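You operate a simulated robot arm through the tools that you are given. There is no shell and no other tool. Be economical: measure what you need, move in short steps, check, and stop when the job is done.

Carry out the task below with a simulated robot arm. There is one attempt and no reset: what you move stays moved.

JOB
Bend the strip with green tape to 45 degrees.
Fine: set the stop pin, clamp the strip while bending, stand it in the grey tray; lever back, clamp free.

The check looks at the end state, three seconds after you hand in, the way a careful person would. Anything else that was tipped, shoved, dropped, spilled or broken makes it a failure.

ROBOT AND FRAMES
A 6-joint arm with a two-finger parallel gripper, fixed in place. Base frame: the origin is at the foot of the arm, x ahead of it, y to its left, z up; the work surface is at about z = 850. Units: mm, degrees, N and s.
With the tool pointing down near the work surface it reaches from about 260 to 680 mm from the base axis. Its first joint turns from -66.0 to 66.0 degrees. Payload 2.9 kg.
The tool frame sits at the grasp point between the pads (the TCP): z along the fingers, y along the line on which they close. The tips reach 30 mm beyond it. The gripper opens to 110 mm. The fingers are 20 mm wide and 10 mm thick; the gripper's body (48 by 112 mm) begins 55 mm behind the TCP.
Orientation is that of the tool frame in the base frame, as [roll, pitch, yaw] about the fixed x, y, z axes, in that order (R = Rz(yaw) Ry(pitch) Rx(roll)). With the fingers straight down and closing along the base's y, the tool's x points along the base's -x, its y along +y and its z along -z.

CONTROLS
- The arm moves only by the tool drive_tool. Its argument "rows" is text: rows parted by semicolons, each of 7 numbers parted by spaces: the turn, a rotation vector about the tool's x, y, z in units of 8 degrees (1.0 is 8 degrees), then the shift along the tool's x, y, z in units of 20 mm (1.0 is 20 mm), then the opening, from 0 (shut) to 1 (fully open). In form: ax ay az x y z gripper; .... A call has 1 to 20 rows; each row shifts and turns the commanded pose from where the row before left it, along the tool's axes as they then stand. A call with a number of a shift or a turn outside -1 to 1 is refused whole. Rows are played at 5 a second. More than 50 mm and 8.6 degrees between two rows, or a gripper value outside its range, and nothing of the call is played. A pose out of reach is approached as far as the arm can. The call stops where the force on the tool passes 40 N (or 10 N more than at its start, if that is more) or the arm is blocked; 0.2 s more then pass. Each finger travels about 108 mm/s and halts on what it meets, pressing with about 28 N; the grip force reading is that of the motor and also rises with nothing between the fingers. The clock runs only during rows and for 0.2 s after the last one: add rows that do not move to give the fingers time. The reply holds the time, the measured pose of the TCP, the force on the tool along the base axes, the opening and the grip force, in the units named above and with some noise.
- Cameras (640 x 400 px; columns grow to the right, rows downward): "scene" is fixed at [82.6, 433.2, 1400.3]; the picture's right is [-0.73, -0.68, 0.00], its down [-0.27, 0.29, -0.92] and it looks along [0.63, -0.67, -0.40] (base axes); focal length 330 px, centre (320, 200). "wrist" rides on the gripper at [-36, 0, -57] in the tool frame; the picture's right is [0.00, -1.00, 0.00], its down [0.97, 0.00, -0.24] and it looks along [0.24, 0.00, 0.97] (tool axes); focal length 218 px, centre (320, 200). There is no depth. A picture from a camera that has moved, and an enlarged one, comes with that camera's place and axes in the base frame and with its lens.
- snapshot(camera): a new picture of that camera. It takes no simulated time.
- zoom(camera, box): a new picture of the part [left, top, right, bottom] of that camera's present view, enlarged. It takes no simulated time.
- sign_off(): hands the job in; it is judged then, once.

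Work in short steps. Places have to be worked out from the pictures, the camera data and where the tool is seen: move nearer, look again, correct. Check each grasp and each placing, and mend what went wrong. You have 120 turns and 76 pictures in all, those below and enlarged ones among them. Open the gripper and draw the arm clear of the work before you hand the job in, unless the task says otherwise; then end with one line.

The tools are called after "Call:" as name(argument=value, ...) on one line, values as JSON. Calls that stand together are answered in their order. drive_tool: Moves the arm, as the interface text tells. Its arguments: {"type":"object","properties":{"rows":{"type":"string"}},"required":["rows"]} The other tools are called the same way: snapshot (camera) takes a picture; zoom (camera, box) takes an enlarged picture of a part of a camera's view; sign_off () hands the job in.

At the start:

```text
t: 0.0
position: [433.3, 85.4, 1229.3]
tcp_rot: [-179.9, 0.0, -180.0]
ft_force: [-0.1, 0.4, -0.5]
gripper_width: 110.0
gripper_force: 0.0
```

scene: 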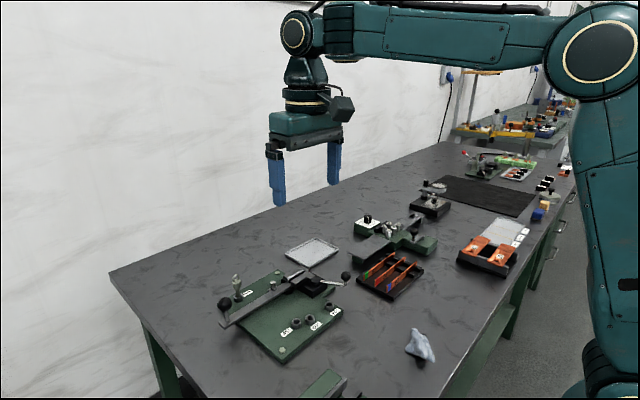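
wrist: 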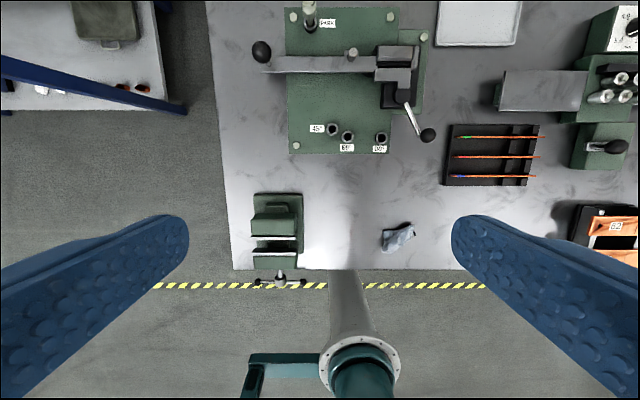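

I start by enlarging the views of the bending fixture, the strips and the tray.

Call:
zoom(camera="wrist", box=[230, 0, 450, 160])

Call:
zoom(camera="wrist", box=[420, 0, 640, 260])

Call:
zoom(camera="scene", box=[200, 220, 440, 370])

```text
2.50 times, centred on (340, 80) of wrist
camera zoom: at [469.8, 86.3, 1285.6], right [0.0, -1.0, 0.0], down [-0.97, 0.0, 0.24], along [-0.24, 0.0, -0.97], focal length 546 px, centre (270, 500)
```

zoom: 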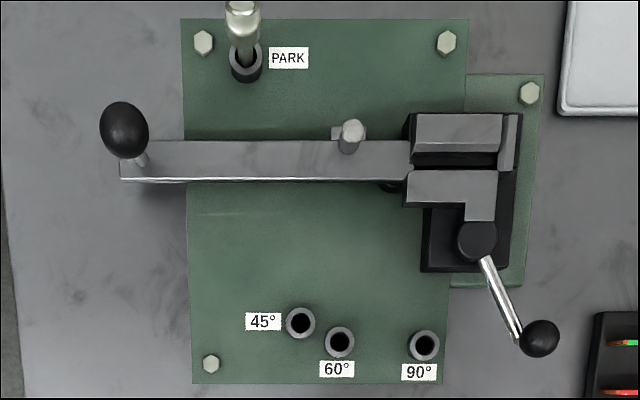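

```text
1.54 times, centred on (530, 130) of wrist
camera zoom: at [469.8, 86.3, 1285.6], right [0.0, -1.0, 0.0], down [-0.97, 0.0, 0.24], along [-0.24, 0.0, -0.97], focal length 336 px, centre (-3, 308)
```

zoom: 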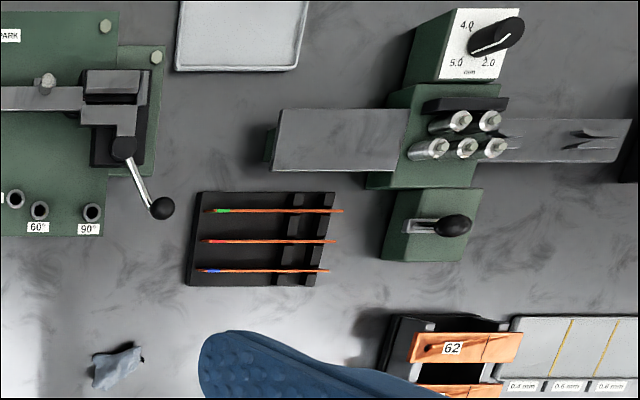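

```text
2.67 times, centred on (320, 295) of scene
camera zoom: at [82.6, 433.2, 1400.3], right [-0.73, -0.68, 0.0], down [-0.27, 0.29, -0.92], along [0.63, -0.67, -0.4], focal length 879 px, centre (320, -53)
```

zoom: 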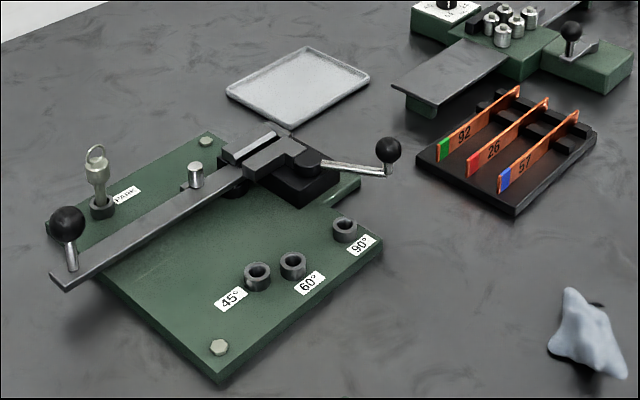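

The fixture: pin parked at far left, lever along y with a forming pin on its far side, clamp handle on right. I move over the bender to look closer.

Call:
drive_tool(rows="0 0 0 -0.7 0.05 0.9 1;0 0 0 -0.7 0.05 0.9 1;0 0 0 -0.7 0.05 0.9 1;0 0 0 -0.7 0.05 0.9 1;0 0 0 -0.7 0.05 0.9 1;0 0 0 -0.7 0.05 0.9 1;0 0 0 -0.7 0.05 0.9 1;0 0 0 -0.7 0.05 0.9 1;0 0 0 -0.7 0.05 0.9 1;0 0 0 -0.7 0.05 0.9 1")

Call:
snapshot(camera="wrist")

```text
t: 2.2
position: [574.5, 95.6, 1047.9]
tcp_rot: [180.0, 0.0, -180.0]
ft_force: [0.8, -0.8, 0.3]
gripper_width: 110.0
gripper_force: 0.0
```

```text
70 pictures are left
camera wrist: at [610.5, 96.2, 1105.3], right [0.0, -1.0, 0.0], down [-0.97, 0.0, 0.24], along [-0.24, 0.0, -0.97], focal length 218 px, centre (320, 200)
```

wrist: 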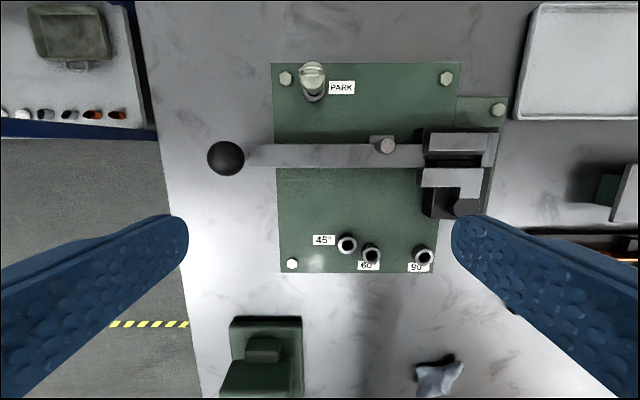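

Pin head estimated around (660,102,~920). I zoom in to see the pin's form and the clamp's details.

Call:
zoom(camera="scene", box=[215, 250, 295, 330])

Call:
zoom(camera="scene", box=[270, 250, 370, 310])

Call:
zoom(camera="wrist", box=[340, 90, 520, 230])

```text
5.00 times, centred on (255, 290) of scene
camera zoom: at [82.6, 433.2, 1400.3], right [-0.73, -0.68, 0.0], down [-0.27, 0.29, -0.92], along [0.63, -0.67, -0.4], focal length 1648 px, centre (645, -250)
```

zoom: 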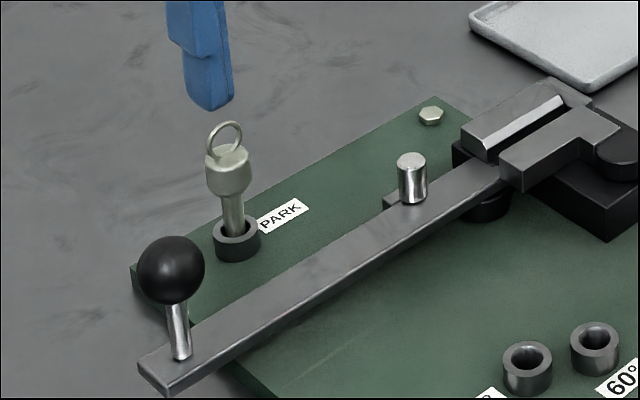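

```text
6.40 times, centred on (320, 280) of scene
camera zoom: at [82.6, 433.2, 1400.3], right [-0.73, -0.68, 0.0], down [-0.27, 0.29, -0.92], along [0.63, -0.67, -0.4], focal length 2109 px, centre (320, -312)
```

zoom: 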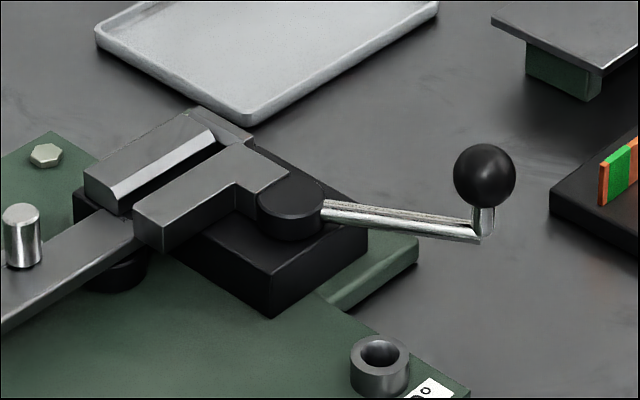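

```text
2.86 times, centred on (430, 160) of wrist
camera zoom: at [610.5, 96.2, 1105.3], right [0.0, -1.0, 0.0], down [-0.97, 0.0, 0.24], along [-0.24, 0.0, -0.97], focal length 624 px, centre (6, 314)
```

zoom: 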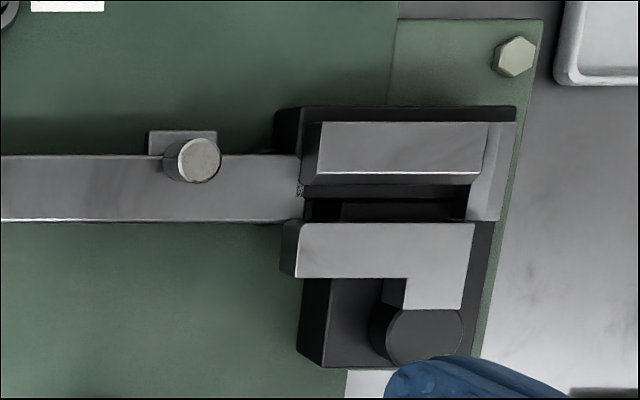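

I move nearly over the parked pin to refine its position.

Call:
drive_tool(rows="0 0 0 -0.9 0.08 0.8 1;0 0 0 -0.9 0.08 0.8 1;0 0 0 -0.9 0.08 0.8 1;0 0 0 -0.9 0.08 0.8 1")

Call:
snapshot(camera="wrist")

```text
t: 3.2
position: [646.4, 103.0, 985.0]
tcp_rot: [179.9, 0.0, -180.0]
ft_force: [-0.1, -0.1, -0.8]
gripper_width: 109.8
gripper_force: 0.1
```

```text
66 pictures are left
camera wrist: at [682.8, 102.4, 1041.4], right [0.0, -1.0, 0.0], down [-0.97, 0.0, 0.24], along [-0.24, 0.0, -0.97], focal length 218 px, centre (320, 200)
```

wrist: 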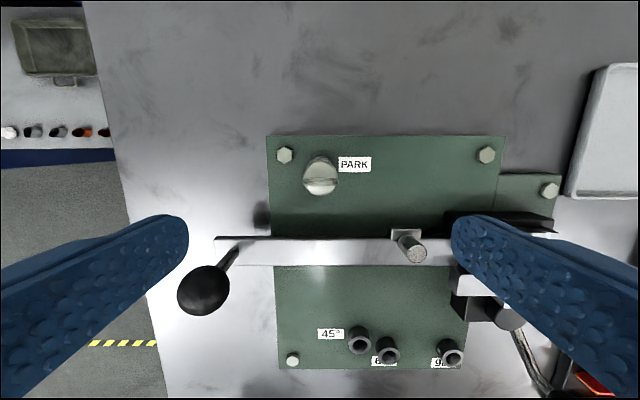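

Pin at about (664,102), head about z 898–917. I centre, descend to z 914 and close.

Call:
drive_tool(rows="0 0 0 -0.9 -0.05 0 1;0 0 0 0 0 0.9 1;0 0 0 0 0 0.9 0.8;0 0 0 0 0 0.9 0.6;0 0 0 0 0 0.8 0.5;0 0 0 0 0 0 0.5")

Call:
zoom(camera="scene", box=[205, 220, 305, 320])

Call:
snapshot(camera="wrist")

```text
t: 4.6
position: [664.6, 102.2, 913.6]
tcp_rot: [-180.0, -0.1, 179.9]
ft_force: [-0.2, -0.8, -0.3]
gripper_width: 54.9
gripper_force: 0.1
```

```text
4.00 times, centred on (255, 270) of scene
camera zoom: at [82.6, 433.2, 1400.3], right [-0.73, -0.68, 0.0], down [-0.27, 0.29, -0.92], along [0.63, -0.67, -0.4], focal length 1318 px, centre (580, -80)
```

zoom: 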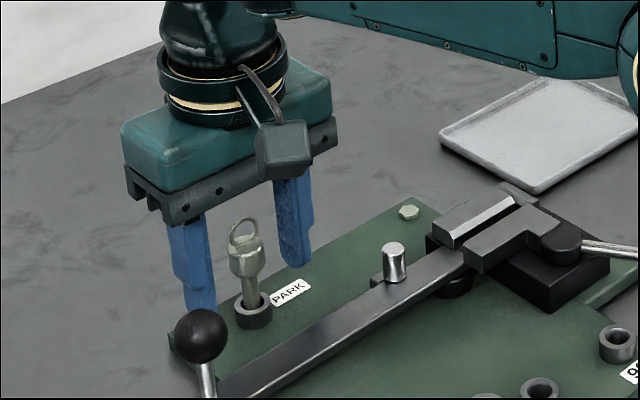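

```text
64 pictures are left
camera wrist: at [699.7, 102.0, 971.1], right [0.0, -1.0, 0.0], down [-0.97, 0.0, 0.24], along [-0.24, 0.0, -0.97], focal length 218 px, centre (320, 200)
```

wrist: 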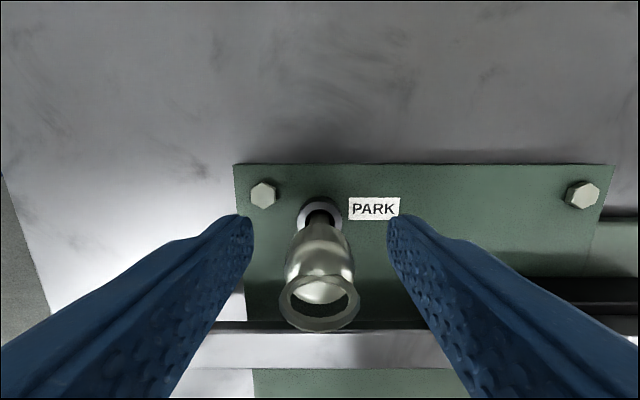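

The pin is between the fingers and centred. I lower 4 mm and close.

Call:
drive_tool(rows="0 0 0 0 0 0.2 0.4;0 0 0 0 0 0 0.2;0 0 0 0 0 0 0.05;0 0 0 0 0 0 0.05;0 0 0 0 0 0 0.05")

Call:
snapshot(camera="wrist")

```text
t: 5.8
position: [663.0, 102.4, 910.6]
tcp_rot: [-180.0, 0.0, 179.9]
ft_force: [0.3, 0.4, -0.3]
gripper_width: 19.9
gripper_force: 27.8
```

```text
63 pictures are left
camera wrist: at [699.8, 102.1, 967.6], right [0.0, -1.0, 0.0], down [-0.97, 0.0, 0.24], along [-0.24, 0.0, -0.97], focal length 218 px, centre (320, 200)
```

wrist: 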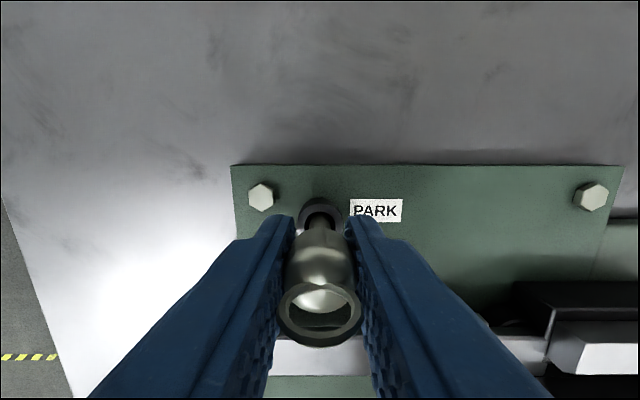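

Gripped at 19.9 mm. I lift straight up 60 mm.

Call:
drive_tool(rows="0 0 0 0 0 -0.5 0.05;0 0 0 0 0 -0.5 0.05;0 0 0 0 0 -1 0.05;0 0 0 0 0 -1 0.05;0 0 0 0 0 -0.7 0.05")

Call:
snapshot(camera="wrist")

Call:
zoom(camera="scene", box=[205, 220, 305, 320])

```text
t: 7.0
position: [662.9, 102.3, 985.6]
tcp_rot: [180.0, 0.0, 180.0]
ft_force: [0.2, 0.0, -0.4]
gripper_width: 19.9
gripper_force: 28.2
```

```text
62 pictures are left
camera wrist: at [699.6, 102.0, 1041.8], right [0.0, -1.0, 0.0], down [-0.97, 0.0, 0.24], along [-0.24, 0.0, -0.97], focal length 218 px, centre (320, 200)
```

wrist: 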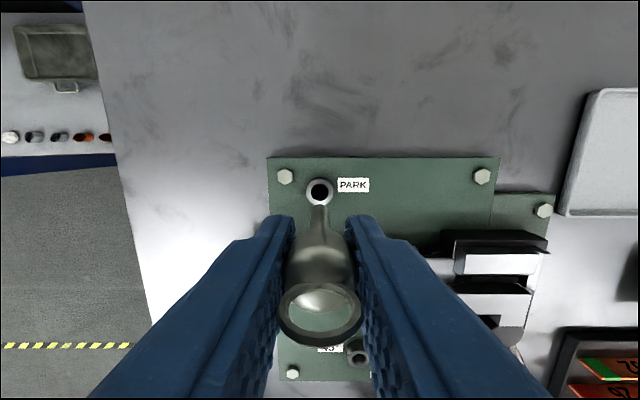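

```text
4.00 times, centred on (255, 270) of scene
camera zoom: at [82.6, 433.2, 1400.3], right [-0.73, -0.68, 0.0], down [-0.27, 0.29, -0.92], along [0.63, -0.67, -0.4], focal length 1318 px, centre (580, -80)
```

zoom: 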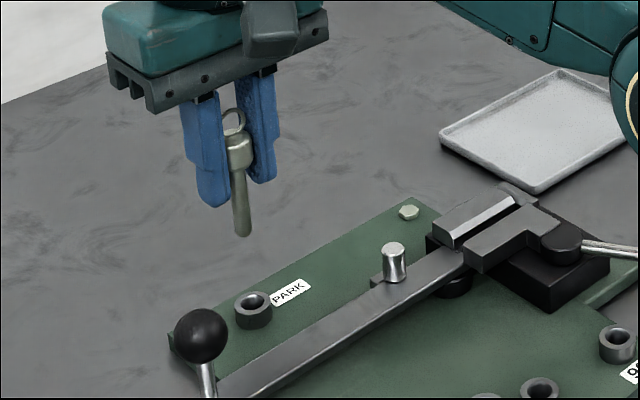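

Pin held and pulled free. I carry it above the 45° hole at the same height.

Call:
drive_tool(rows="0 0 0 0.913 -0.21 0 0.05;0 0 0 0.913 -0.21 0 0.05;0 0 0 0.913 -0.21 0 0.05;0 0 0 0.913 -0.21 0 0.05;0 0 0 0.913 -0.21 0 0.05;0 0 0 0.913 -0.21 0 0.05;0 0 0 0.913 -0.21 0 0.05;0 0 0 0.913 -0.21 0 0.05;0 0 0 0.913 -0.21 0 0.05;0 0 0 0 0 0 0.05")

Call:
zoom(camera="wrist", box=[240, 120, 400, 280])

Call:
zoom(camera="scene", box=[240, 250, 360, 370])

```text
t: 9.2
position: [498.5, 63.7, 985.9]
tcp_rot: [179.9, 0.0, 179.9]
ft_force: [-0.1, -0.1, -1.6]
gripper_width: 19.8
gripper_force: 28.2
```

```text
2.50 times, centred on (320, 200) of wrist
camera zoom: at [534.2, 64.1, 1042.1], right [0.0, -1.0, 0.0], down [-0.97, 0.0, 0.24], along [-0.24, 0.0, -0.97], focal length 546 px, centre (320, 200)
```

zoom: 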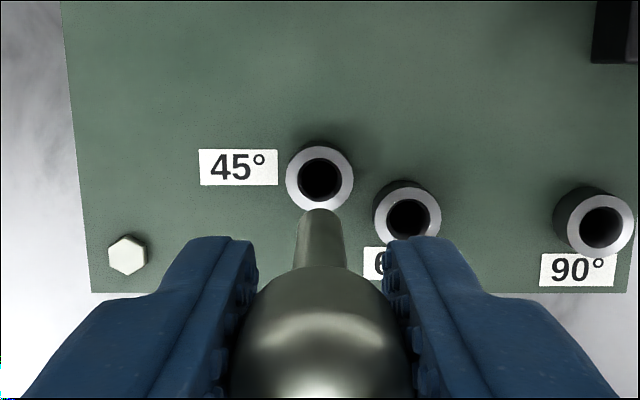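

```text
3.33 times, centred on (300, 310) of scene
camera zoom: at [82.5, 433.2, 1400.3], right [-0.73, -0.68, 0.0], down [-0.27, 0.29, -0.92], along [0.63, -0.67, -0.4], focal length 1099 px, centre (387, -167)
```

zoom: 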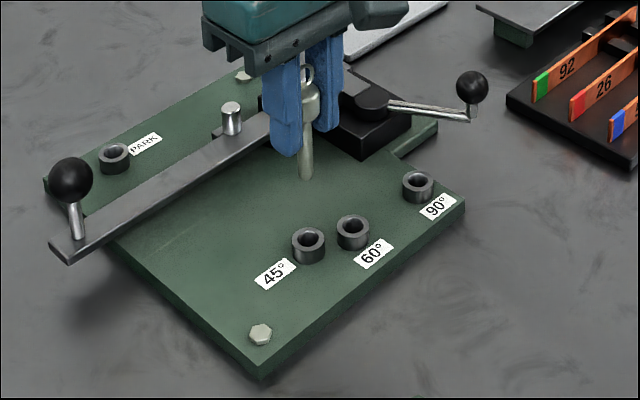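

Hole pixel matches the park reference, so I'm aligned within about 1 mm. I descend most of the way and check.

Call:
drive_tool(rows="0 0 0 0 0 0.8 0.05;0 0 0 0 0 0.8 0.05;0 0 0 0 0 0.5 0.05;0 0 0 0 0 0.3 0.05;0 0 0 0 0 0 0.05")

Call:
zoom(camera="wrist", box=[240, 150, 400, 310])

Call:
zoom(camera="scene", box=[280, 270, 360, 350])

```text
t: 10.4
position: [498.4, 63.1, 938.3]
tcp_rot: [-180.0, 0.0, -180.0]
ft_force: [0.0, 0.1, -0.4]
gripper_width: 19.8
gripper_force: 27.8
```

```text
2.50 times, centred on (320, 230) of wrist
camera zoom: at [535.1, 64.3, 993.8], right [0.0, -1.0, 0.0], down [-0.97, 0.0, 0.24], along [-0.24, 0.0, -0.97], focal length 546 px, centre (320, 125)
```

zoom: 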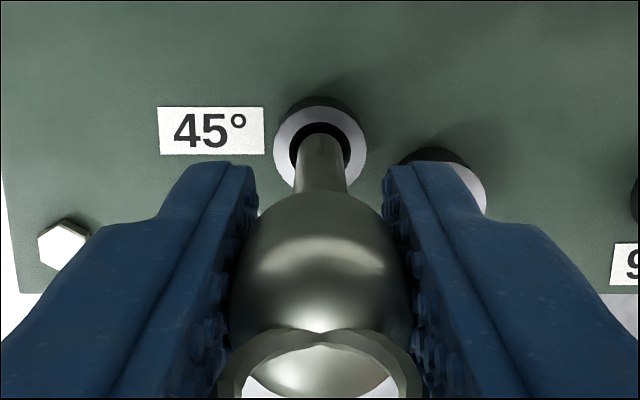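

```text
5.00 times, centred on (320, 310) of scene
camera zoom: at [82.6, 433.2, 1400.3], right [-0.73, -0.68, 0.0], down [-0.27, 0.29, -0.92], along [0.63, -0.67, -0.4], focal length 1648 px, centre (320, -350)
```

zoom: 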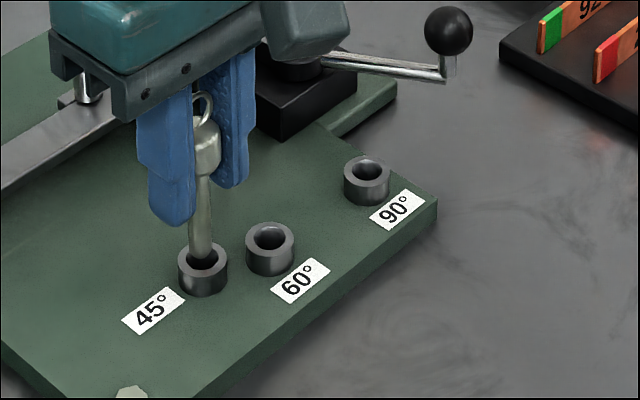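

The tip is at the mouth of the hole. I continue down gently.

Call:
drive_tool(rows="0 0 0 0 0 0.25 0.05;0 0 0 0 0 0.25 0.05;0 0 0 0 0 0.25 0.05;0 0 0 0 0 0.25 0.05;0 0 0 0 0 0.2 0.05;0 0 0 0 0 0.1 0.05;0 0 0 0 0 0 0.05")

Call:
zoom(camera="scene", box=[280, 270, 360, 350])

```text
t: 12.0
position: [498.4, 63.9, 911.2]
tcp_rot: [-180.0, 0.0, -180.0]
ft_force: [-0.2, -0.7, -0.3]
gripper_width: 20.0
gripper_force: 28.0
```

```text
5.00 times, centred on (320, 310) of scene
camera zoom: at [82.6, 433.2, 1400.3], right [-0.73, -0.68, 0.0], down [-0.27, 0.29, -0.92], along [0.63, -0.67, -0.4], focal length 1648 px, centre (320, -350)
```

zoom: 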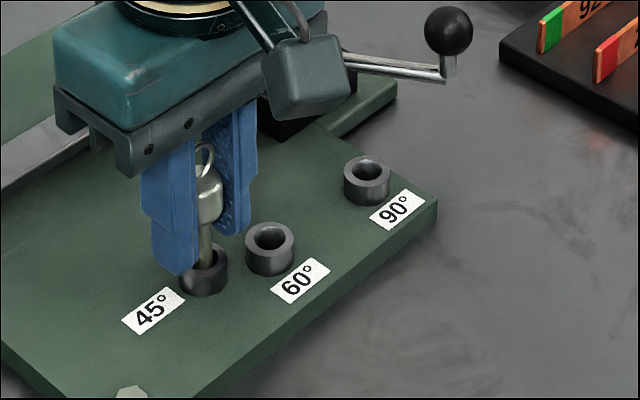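

Pin seated with no load at the park-equal height. I release and rise.

Call:
drive_tool(rows="0 0 0 0 0 0 0.3;0 0 0 0 0 0 0.4;0 0 0 0 0 0 0.4;0 0 0 0 0 -0.5 0.4;0 0 0 0 0 -1 0.4;0 0 0 0 0 -1 0.4;0 0 0 0 0 -1 0.4;0 0 0 0 0 -1 0.4;0 0 0 0 0 -1 0.4")

Call:
snapshot(camera="wrist")

```text
t: 14.0
position: [498.0, 63.9, 1021.4]
tcp_rot: [180.0, 0.0, 180.0]
ft_force: [-0.8, 0.6, 0.2]
gripper_width: 43.9
gripper_force: 0.1
```

```text
55 pictures are left
camera wrist: at [534.8, 63.9, 1077.5], right [0.0, -1.0, 0.0], down [-0.97, 0.0, 0.24], along [-0.24, 0.0, -0.97], focal length 218 px, centre (320, 200)
```

wrist: 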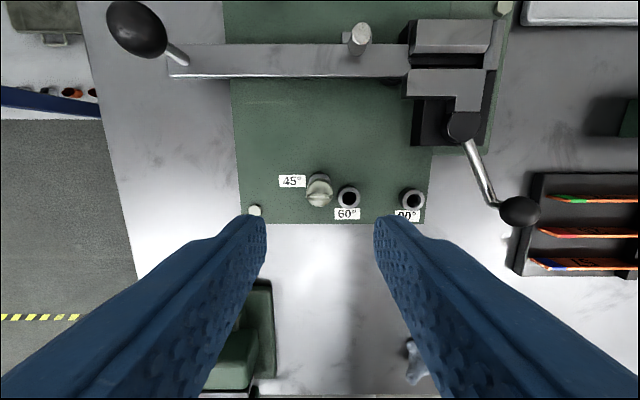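

Pin stands in the 45° hole. I go over to the strip rack and turn the gripper 90° so it closes along x.

Call:
drive_tool(rows="0 0 0 0.05 -0.94 0 0.4;0 0 0 0.05 -0.94 0 0.4;0 0 0 0.05 -0.94 0 0.4;0 0 0 0.05 -0.94 0 0.4;0 0 0 0.05 -0.94 0 0.4;0 0 0 0.05 -0.94 0 0.4;0 0 0 0.05 -0.94 0 0.4;0 0 0 0.05 -0.94 0 0.4;0 0 0 0.05 -0.94 0 0.4;0 0 0 0.05 -0.94 0 0.4;0 0 0 0.05 -0.94 0 0.4;0 0 0 0.05 -0.94 0 0.4;0 0 0 0.05 -0.94 0 0.4")

Call:
drive_tool(rows="0 0 -1 0 0 0 0.4;0 0 -1 0 0 0 0.4;0 0 -1 0 0 0 0.4;0 0 -1 0 0 0 0.4;0 0 -1 0 0 0 0.4;0 0 -1 0 0 0 0.4;0 0 -1 0 0 0 0.4;0 0 -1 0 0 0 0.4;0 0 -1 0 0 0 0.4;0 0 -1 0 0 0 0.4;0 0 -1 0 0 0 0.4;0 0 -0.25 0 0 0 0.4")

Call:
snapshot(camera="wrist")

```text
t: 16.8
position: [485.8, -181.0, 1021.5]
tcp_rot: [-179.9, -0.1, -179.9]
ft_force: [-0.2, -0.9, 0.5]
gripper_width: 44.2
gripper_force: 0.1
```

```text
t: 19.4
position: [485.1, -180.9, 1021.0]
tcp_rot: [180.0, 0.0, -89.8]
ft_force: [0.0, -0.5, 0.4]
gripper_width: 44.1
gripper_force: 0.0
```

```text
54 pictures are left
camera wrist: at [485.9, -144.7, 1077.6], right [1.0, 0.0, 0.0], down [0.0, -0.97, 0.24], along [0.0, -0.24, -0.97], focal length 218 px, centre (320, 200)
```

wrist: 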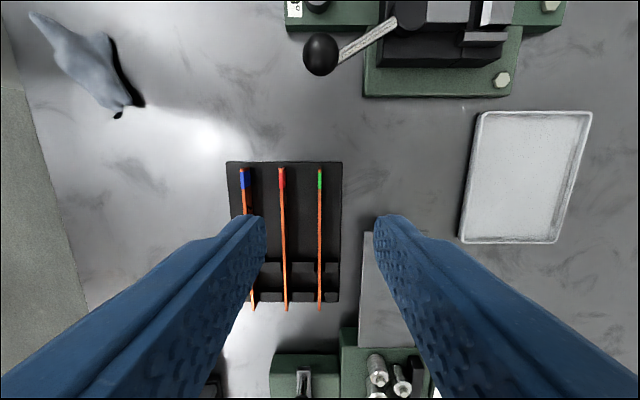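

Strip is at x≈486, spanning y≈-163 to -310. I zoom for heights.

Call:
zoom(camera="scene", box=[350, 235, 430, 305])

Call:
zoom(camera="wrist", box=[220, 150, 360, 320])

```text
5.71 times, centred on (390, 270) of scene
camera zoom: at [82.6, 433.2, 1400.3], right [-0.73, -0.68, 0.0], down [-0.27, 0.29, -0.92], along [0.63, -0.67, -0.4], focal length 1883 px, centre (-80, -200)
```

zoom: 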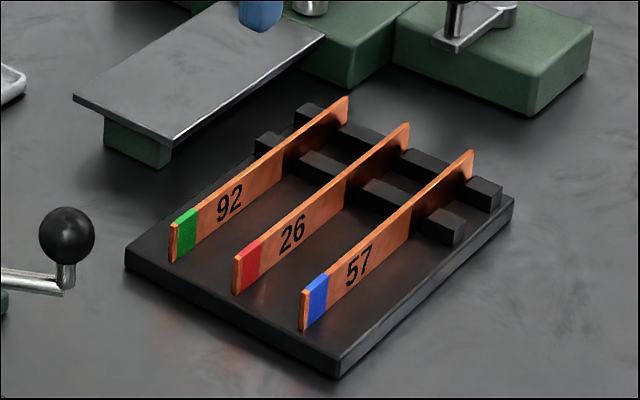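

```text
2.35 times, centred on (290, 235) of wrist
camera zoom: at [485.9, -144.7, 1077.6], right [1.0, 0.0, 0.0], down [0.0, -0.97, 0.24], along [0.0, -0.24, -0.97], focal length 514 px, centre (391, 118)
```

zoom: 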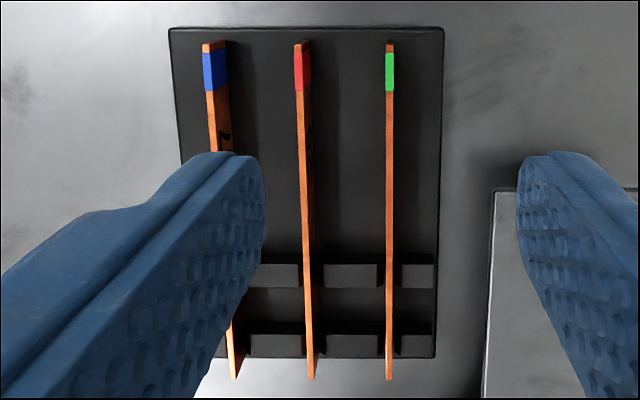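

Strip 858–878 high, 2.5 mm thick, neighbour 35 mm away. I narrow to 30 mm opening and descend in line at y=-186 to z≈893.

Call:
drive_tool(rows="0 0 0 0.25 0 0 0.27;0 0 0 0 0 0.9 0.27;0 0 0 0 0 0.9 0.27;0 0 0 0 0 0.9 0.27;0 0 0 0 0 0.9 0.27;0 0 0 0 0 0.9 0.27;0 0 0 0 0 0 0.27")

Call:
snapshot(camera="wrist")

```text
t: 21.0
position: [485.6, -185.4, 930.1]
tcp_rot: [-180.0, 0.0, -90.0]
ft_force: [-0.8, -1.3, 0.2]
gripper_width: 29.5
gripper_force: 0.0
```

```text
51 pictures are left
camera wrist: at [485.9, -149.2, 987.1], right [1.0, 0.0, 0.0], down [0.0, -0.97, 0.24], along [0.0, -0.24, -0.97], focal length 218 px, centre (320, 200)
```

wrist: 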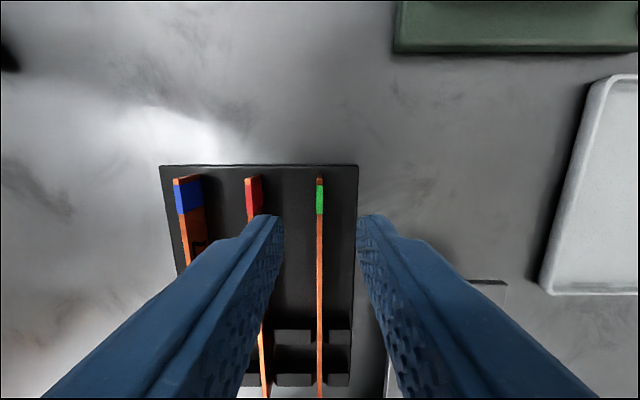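

Centred. I descend to 893 and close.

Call:
drive_tool(rows="0 0 0 0 0 0.7 0.27;0 0 0 0 0 0.7 0.27;0 0 0 0 0 0.45 0.27;0 0 0 0 0 0 0.27;0 0 0 0 0 0 0.1;0 0 0 0 0 0 0;0 0 0 0 0 0 0")

Call:
zoom(camera="scene", box=[350, 225, 430, 305])

```text
t: 22.6
position: [486.2, -185.0, 892.2]
tcp_rot: [180.0, 0.0, -90.0]
ft_force: [-0.1, 0.3, 0.1]
gripper_width: 2.0
gripper_force: 28.0
```

```text
5.00 times, centred on (390, 265) of scene
camera zoom: at [82.6, 433.2, 1400.3], right [-0.73, -0.68, 0.0], down [-0.27, 0.29, -0.92], along [0.63, -0.67, -0.4], focal length 1648 px, centre (-30, -125)
```

zoom: 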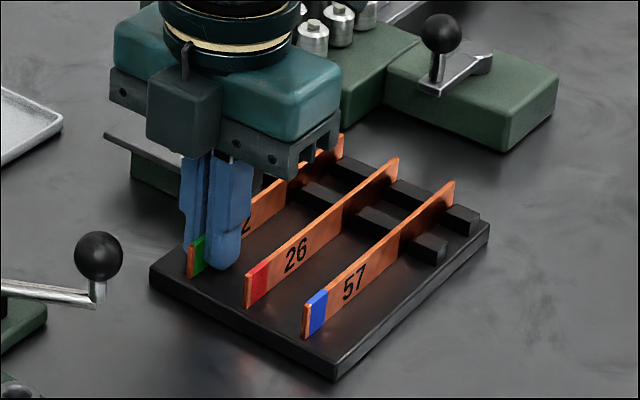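

Gripped on 2 mm. I lift 80 mm and look.

Call:
drive_tool(rows="0 0 0 0 0 -0.5 0;0 0 0 0 0 -0.8 0;0 0 0 0 0 -0.9 0;0 0 0 0 0 -0.9 0;0 0 0 0 0 -0.9 0")

Call:
zoom(camera="scene", box=[340, 200, 440, 300])

Call:
snapshot(camera="wrist")

```text
t: 23.8
position: [486.1, -186.0, 974.3]
tcp_rot: [179.9, 0.0, -89.9]
ft_force: [-0.3, 0.5, -1.3]
gripper_width: 1.8
gripper_force: 27.6
```

```text
4.00 times, centred on (390, 250) of scene
camera zoom: at [82.6, 433.2, 1400.3], right [-0.73, -0.68, 0.0], down [-0.27, 0.29, -0.92], along [0.63, -0.67, -0.4], focal length 1318 px, centre (40, 0)
```

zoom: 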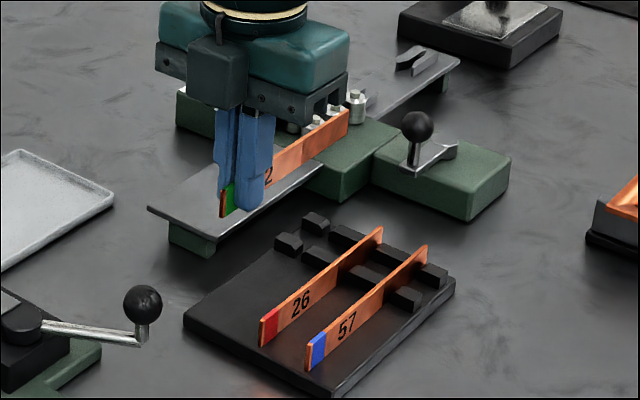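

```text
48 pictures are left
camera wrist: at [486.4, -149.3, 1031.2], right [1.0, 0.0, 0.0], down [0.0, -0.97, 0.24], along [0.0, -0.24, -0.97], focal length 218 px, centre (320, 200)
```

wrist: 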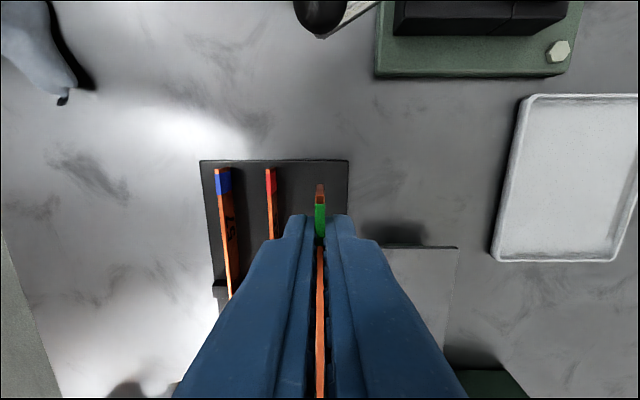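

Held level. I raise and carry it to above the clamp gap (TCP ≈ (595,75)).

Call:
drive_tool(rows="0 0 0 0 0 -0.9 0;0 0 0 -0.932 -0.39 0 0;0 0 0 -0.932 -0.39 0 0;0 0 0 -0.932 -0.39 0 0;0 0 0 -0.932 -0.39 0 0;0 0 0 -0.932 -0.39 0 0;0 0 0 -0.932 -0.39 0 0;0 0 0 -0.932 -0.39 0 0;0 0 0 -0.932 -0.39 0 0;0 0 0 -0.932 -0.39 0 0;0 0 0 -0.932 -0.39 0 0;0 0 0 -0.932 -0.39 0 0;0 0 0 -0.932 -0.39 0 0;0 0 0 -0.932 -0.39 0 0;0 0 0 -0.932 -0.39 0 0;0 0 0 0 0 0 0")

Call:
snapshot(camera="wrist")

Call:
zoom(camera="scene", box=[220, 200, 380, 320])

```text
t: 27.2
position: [594.1, 74.3, 990.9]
tcp_rot: [-180.0, 0.0, -90.0]
ft_force: [0.0, 0.1, -0.9]
gripper_width: 1.8
gripper_force: 28.4
```

```text
47 pictures are left
camera wrist: at [595.6, 110.8, 1047.9], right [1.0, 0.0, 0.0], down [0.0, -0.97, 0.24], along [0.0, -0.24, -0.97], focal length 218 px, centre (320, 200)
```

wrist: 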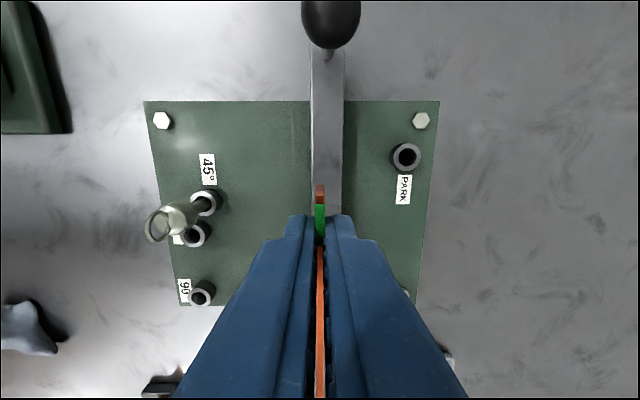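

```text
3.33 times, centred on (300, 260) of scene
camera zoom: at [82.6, 433.2, 1400.3], right [-0.73, -0.68, 0.0], down [-0.27, 0.29, -0.92], along [0.63, -0.67, -0.4], focal length 1099 px, centre (387, 0)
```

zoom: 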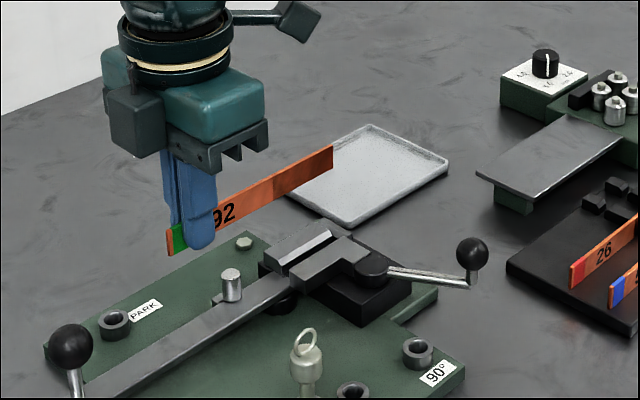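

Strip end computed at (594,-52), as expected. I shift +4 mm in x and descend to just above the jaws to check alignment.

Call:
drive_tool(rows="0 0 0 0 -0.2 0 0;0 0 0 0 0 0.8 0;0 0 0 0 0 0.8 0;0 0 0 0 0 0.8 0;0 0 0 0 0 0 0")

Call:
zoom(camera="scene", box=[260, 240, 340, 300])

Call:
snapshot(camera="wrist")

```text
t: 28.4
position: [599.6, 74.8, 943.8]
tcp_rot: [180.0, 0.0, -90.0]
ft_force: [-0.4, 1.0, -1.2]
gripper_width: 2.0
gripper_force: 27.8
```

```text
6.67 times, centred on (300, 270) of scene
camera zoom: at [82.6, 433.2, 1400.3], right [-0.73, -0.68, 0.0], down [-0.27, 0.29, -0.92], along [0.63, -0.67, -0.4], focal length 2197 px, centre (453, -267)
```

zoom: 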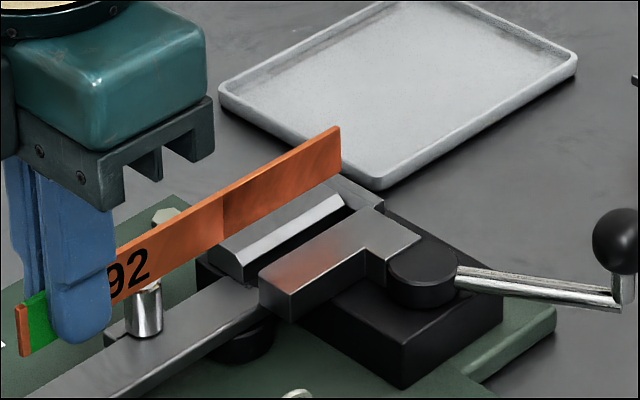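

```text
44 pictures are left
camera wrist: at [599.4, 111.2, 1000.8], right [1.0, 0.0, 0.0], down [0.0, -0.97, 0.24], along [0.0, -0.24, -0.97], focal length 218 px, centre (320, 200)
```

wrist: 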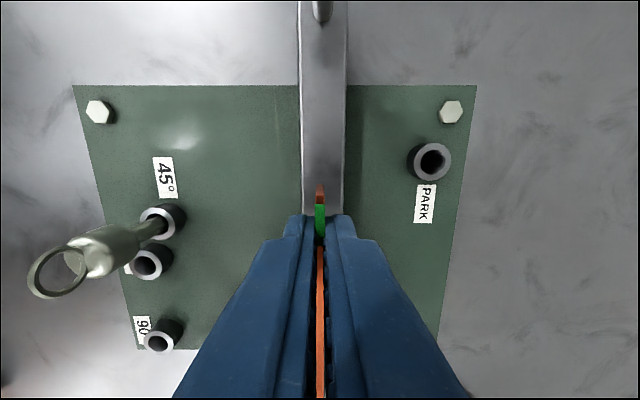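

Strip lines up over the gap (a bit nearer the far jaw). I shift 0.8 mm toward the base and lower slowly.

Call:
drive_tool(rows="0 0 0 0 0.04 0.3 0;0 0 0 0 0 0.3 0;0 0 0 0 0 0.3 0;0 0 0 0 0 0.3 0;0 0 0 0 0 0 0")

Call:
zoom(camera="scene", box=[260, 240, 340, 300])

```text
t: 29.6
position: [598.2, 75.0, 918.4]
tcp_rot: [180.0, -0.1, -89.9]
ft_force: [1.0, 0.3, -0.5]
gripper_width: 2.0
gripper_force: 28.0
```

```text
6.67 times, centred on (300, 270) of scene
camera zoom: at [82.6, 433.2, 1400.3], right [-0.73, -0.68, 0.0], down [-0.27, 0.29, -0.92], along [0.63, -0.67, -0.4], focal length 2197 px, centre (453, -267)
```

zoom: 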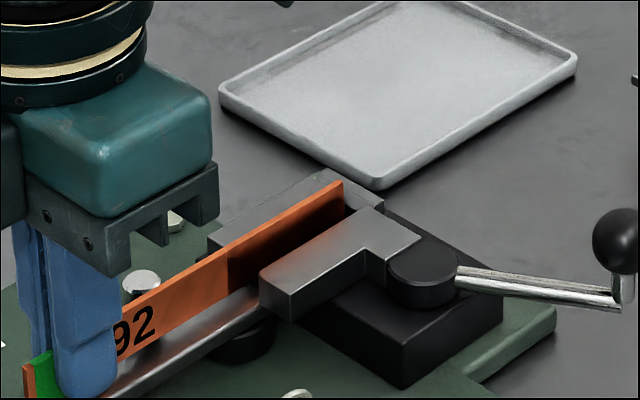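

The strip is in the gap. I lower in small steps watching the force.

Call:
drive_tool(rows="0 0 0 0 0 0.15 0;0 0 0 0 0 0.15 0;0 0 0 0 0 0 0")

Call:
zoom(camera="scene", box=[250, 250, 330, 310])

```text
t: 30.4
position: [598.5, 74.8, 914.5]
tcp_rot: [-179.8, 0.0, -90.0]
ft_force: [-1.2, 0.9, 10.7]
gripper_width: 1.9
gripper_force: 27.8
```

```text
6.67 times, centred on (290, 280) of scene
camera zoom: at [82.3, 433.2, 1400.3], right [-0.73, -0.68, 0.0], down [-0.27, 0.29, -0.92], along [0.63, -0.67, -0.4], focal length 2197 px, centre (520, -333)
```

zoom: 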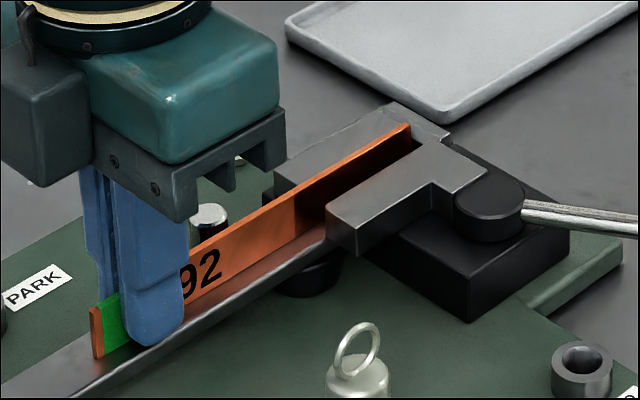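

Bottom contact at TCP z≈914.5. I ease up 1 mm and slide toward the end stop (-y) until contact.

Call:
drive_tool(rows="0 0 0 0 0 -0.05 0;0 0 0 0.15 0 0 0;0 0 0 0.1 0 0 0;0 0 0 0 0 0 0")

Call:
drive_tool(rows="0 0 0 0.1 0 0 0;0 0 0 0 0 0 0")

Call:
zoom(camera="scene", box=[280, 250, 330, 290])

```text
t: 31.4
position: [598.0, 69.3, 914.4]
tcp_rot: [-179.9, 0.0, -89.8]
ft_force: [-0.2, 4.9, 11.2]
gripper_width: 2.0
gripper_force: 27.8
```

```text
t: 32.0
position: [598.3, 68.0, 913.9]
tcp_rot: [-179.9, 0.1, -89.7]
ft_force: [0.5, 10.2, 12.1]
gripper_width: 2.0
gripper_force: 27.9
```

```text
10.00 times, centred on (305, 270) of scene
camera zoom: at [82.3, 433.4, 1400.3], right [-0.73, -0.68, 0.0], down [-0.27, 0.29, -0.92], along [0.63, -0.67, -0.4], focal length 3296 px, centre (470, -500)
```

zoom: 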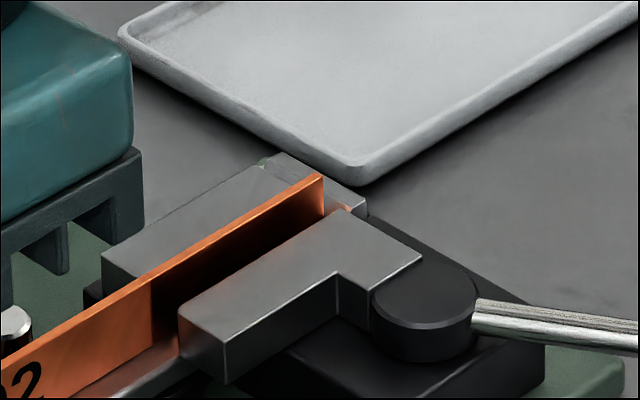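

Force is rising in y; I push another 2 mm to see if it's the wall or friction.

Call:
drive_tool(rows="0 0 0 0 0 -0.06 0;0 0 0 0.1 0 0 0;0 0 0 0 0 0 0")

Call:
zoom(camera="scene", box=[280, 250, 330, 290])

```text
t: 32.8
position: [596.3, 68.1, 915.2]
tcp_rot: [179.9, 0.1, -89.7]
ft_force: [-0.1, 20.8, -0.8]
gripper_width: 2.3
gripper_force: 28.3
```

```text
10.00 times, centred on (305, 270) of scene
camera zoom: at [82.5, 433.7, 1400.2], right [-0.73, -0.68, 0.0], down [-0.27, 0.29, -0.92], along [0.63, -0.67, -0.4], focal length 3296 px, centre (470, -500)
```

zoom: 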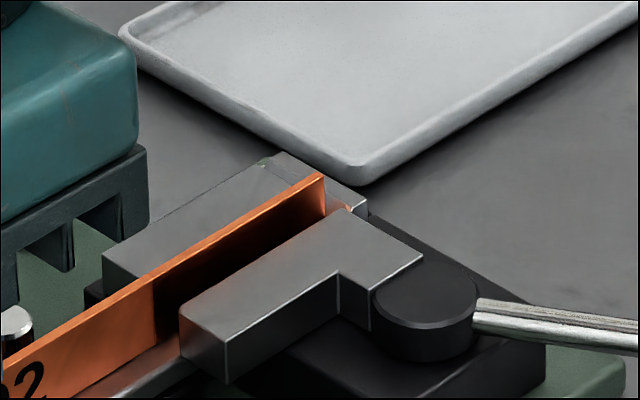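

Against the end stop. I relax that push, and move the strip +x until it meets the fixed jaw so it stays upright.

Call:
drive_tool(rows="0 0 0 -0.08 0 0 0;0 0 0 0 -0.1 0 0;0 0 0 0 -0.1 0 0;0 0 0 0 0 0 0")

Call:
zoom(camera="scene", box=[260, 250, 330, 300])

```text
t: 33.8
position: [601.3, 67.4, 915.4]
tcp_rot: [179.9, 0.0, -89.9]
ft_force: [-3.1, 17.4, -3.6]
gripper_width: 2.3
gripper_force: 28.2
```

```text
8.00 times, centred on (295, 275) of scene
camera zoom: at [82.5, 433.6, 1400.2], right [-0.73, -0.68, 0.0], down [-0.27, 0.29, -0.92], along [0.63, -0.67, -0.4], focal length 2636 px, centre (520, -400)
```

zoom: 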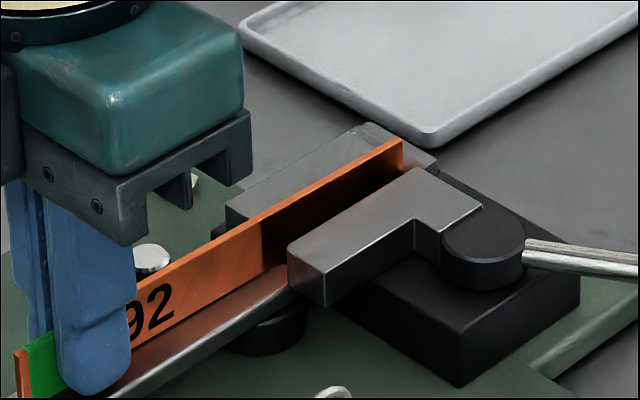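

Contact with the fixed jaw. I seat it down, release, and rise a little to check.

Call:
drive_tool(rows="0 0 0 -0.05 0 0.06 0;0 0 0 0 0 0 0;0 0 0 0 0 0 0.1;0 0 0 0 0 0 0.2;0 0 0 0 0 0 0.2;0 0 0 0 0 -0.5 0.2;0 0 0 0 0 -1 0.2;0 0 0 0 0 -1 0.2;0 0 0 0 0 -1 0.2")

Call:
zoom(camera="scene", box=[230, 240, 350, 330])

Call:
snapshot(camera="wrist")

```text
t: 35.8
position: [602.0, 68.7, 985.7]
tcp_rot: [179.9, 0.0, -90.1]
ft_force: [0.0, 0.7, 0.2]
gripper_width: 21.8
gripper_force: 0.2
```

```text
4.44 times, centred on (290, 285) of scene
camera zoom: at [82.5, 433.2, 1400.3], right [-0.73, -0.68, 0.0], down [-0.27, 0.29, -0.92], along [0.63, -0.67, -0.4], focal length 1465 px, centre (453, -178)
```

zoom: 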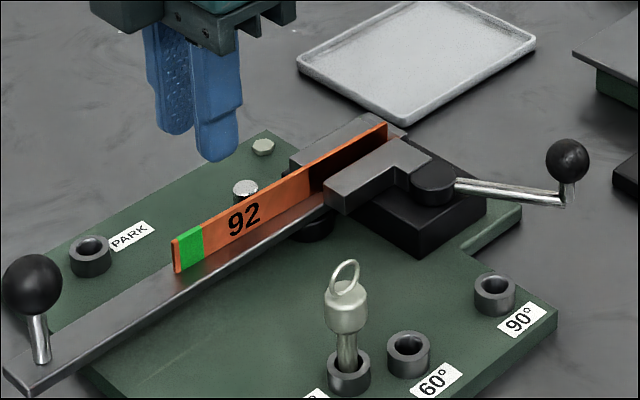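

```text
37 pictures are left
camera wrist: at [602.6, 104.7, 1042.0], right [1.0, 0.0, 0.0], down [0.0, -0.97, 0.24], along [0.0, -0.24, -0.97], focal length 218 px, centre (320, 200)
```

wrist: 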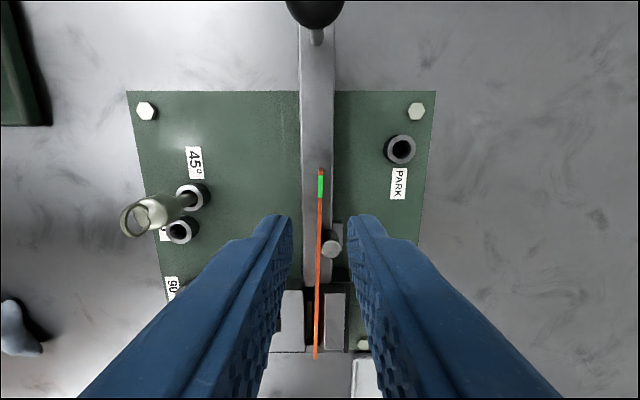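

Strip stands upright beside the forming post. Next, the clamp handle ball at about (487,-88,917); I go above it.

Call:
drive_tool(rows="0 0 0 0 0 -0.5 0.3;0 0 0 0.98 0.72 0 0.4;0 0 0 0.98 0.72 0 0.4;0 0 0 0.98 0.72 0 0.4;0 0 0 0.98 0.72 0 0.4;0 0 0 0.98 0.72 0 0.4;0 0 0 0.98 0.72 0 0.4;0 0 0 0.98 0.72 0 0.4;0 0 0 0.98 0.72 0 0.4;0 0 0 0 0 0.5 0.4")

Call:
snapshot(camera="wrist")

```text
t: 38.0
position: [486.9, -87.9, 984.6]
tcp_rot: [-180.0, 0.0, -90.0]
ft_force: [-0.6, 0.0, 0.2]
gripper_width: 44.1
gripper_force: 0.1
```

```text
36 pictures are left
camera wrist: at [487.9, -51.8, 1041.7], right [1.0, 0.0, 0.0], down [0.0, -0.97, 0.24], along [0.0, -0.24, -0.97], focal length 218 px, centre (320, 200)
```

wrist: 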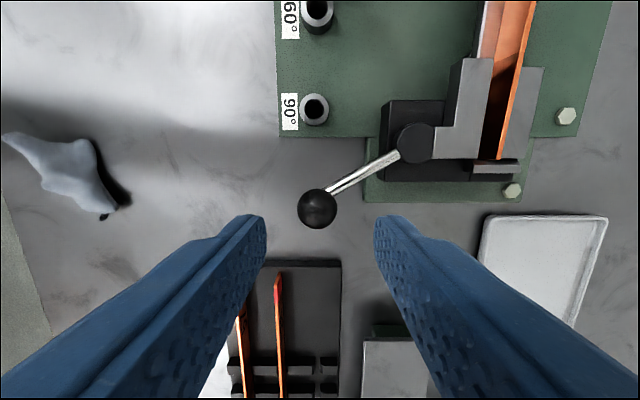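

Ball centred. I descend to z≈928 and close on the ball.

Call:
drive_tool(rows="0 0 0 0 0.03 0.9 0.4;0 0 0 0 0 0.9 0.4;0 0 0 0 0 0.9 0.4;0 0 0 0 0 0.12 0.3;0 0 0 0 0 0 0.1;0 0 0 0 0 0 0.1;0 0 0 0 0 0 0.1")

Call:
zoom(camera="scene", box=[280, 230, 400, 320])

```text
t: 39.6
position: [486.5, -88.8, 928.5]
tcp_rot: [179.9, 0.0, -90.0]
ft_force: [-7.9, -3.5, 3.7]
gripper_width: 23.2
gripper_force: 45.0
```

```text
4.44 times, centred on (340, 275) of scene
camera zoom: at [82.3, 433.1, 1400.4], right [-0.73, -0.68, 0.0], down [-0.27, 0.29, -0.92], along [0.63, -0.67, -0.4], focal length 1465 px, centre (231, -133)
```

zoom: 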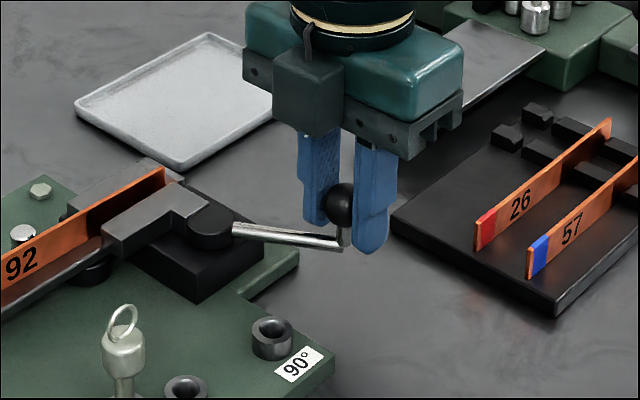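

Ball held. I test the swing direction that takes the handle away from the bending zone (toward -y/+x), in a small step.

Call:
drive_tool(rows="0 0 0 0.2 -0.14 0 0.1;0 0 0 0.23 -0.15 0 0.1;0 0 0 0 0 0 0.1")

Call:
zoom(camera="scene", box=[280, 230, 400, 320])

```text
t: 40.4
position: [491.6, -97.8, 928.2]
tcp_rot: [179.9, 0.1, -90.0]
ft_force: [-16.9, -6.1, 7.8]
gripper_width: 23.2
gripper_force: 45.1
```

```text
4.44 times, centred on (340, 275) of scene
camera zoom: at [82.0, 433.0, 1400.4], right [-0.73, -0.68, 0.0], down [-0.27, 0.29, -0.92], along [0.63, -0.67, -0.4], focal length 1465 px, centre (231, -133)
```

zoom: 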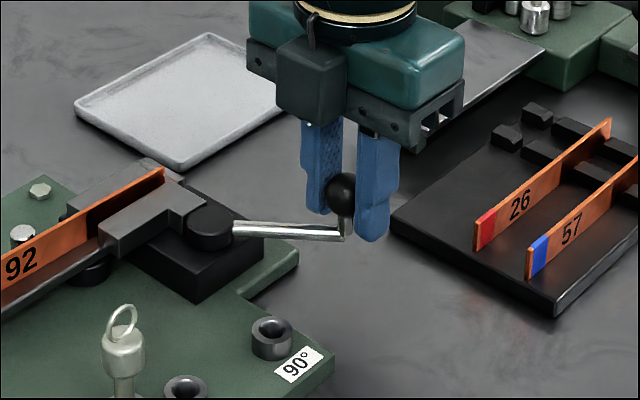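

It swings this way and the jaw seems to be closing. I continue along the arc with a slightly corrected centre.

Call:
drive_tool(rows="0 0 0 0.3 -0.13 0 0.1;0 0 0 0.26 -0.22 0 0.1;0 0 0 0.23 -0.25 0 0.1;0 0 0 0 0 0 0.1")

Call:
zoom(camera="scene", box=[280, 230, 400, 320])

```text
t: 41.4
position: [504.1, -112.7, 927.7]
tcp_rot: [180.0, 0.0, -89.9]
ft_force: [-5.3, -2.8, 2.8]
gripper_width: 23.1
gripper_force: 45.0
```

```text
4.44 times, centred on (340, 275) of scene
camera zoom: at [82.4, 433.1, 1400.4], right [-0.73, -0.68, 0.0], down [-0.27, 0.29, -0.92], along [0.63, -0.67, -0.4], focal length 1465 px, centre (231, -133)
```

zoom: 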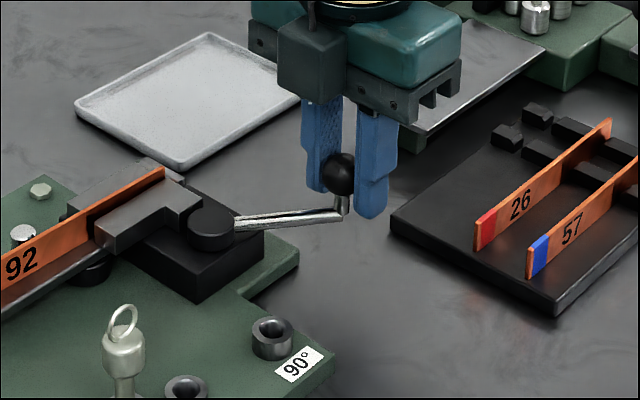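

Jaw nearly on the strip, low force. Continue the arc.

Call:
drive_tool(rows="0 0 0 0.235 -0.31 0 0.1;0 0 0 0.185 -0.29 0 0.1;0 0 0 0.16 -0.305 0 0.1;0 0 0 0.13 -0.32 0 0.1;0 0 0 0 0 0 0.1")

Call:
zoom(camera="scene", box=[280, 230, 400, 320])

```text
t: 42.6
position: [528.3, -127.3, 927.8]
tcp_rot: [-179.9, 0.0, -89.9]
ft_force: [-5.1, -0.6, 3.4]
gripper_width: 23.3
gripper_force: 45.2
```

```text
4.44 times, centred on (340, 275) of scene
camera zoom: at [82.4, 433.2, 1400.3], right [-0.73, -0.68, 0.0], down [-0.27, 0.29, -0.92], along [0.63, -0.67, -0.4], focal length 1465 px, centre (231, -133)
```

zoom: 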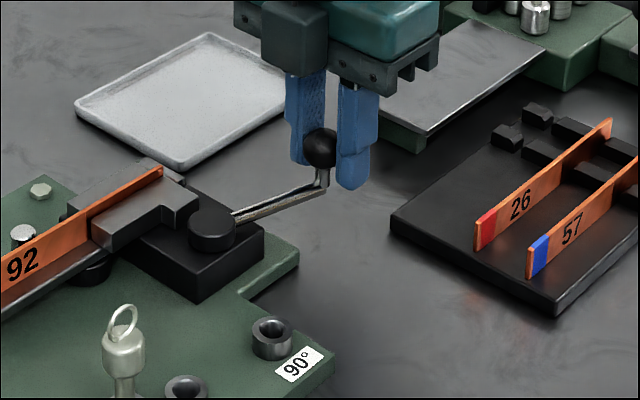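

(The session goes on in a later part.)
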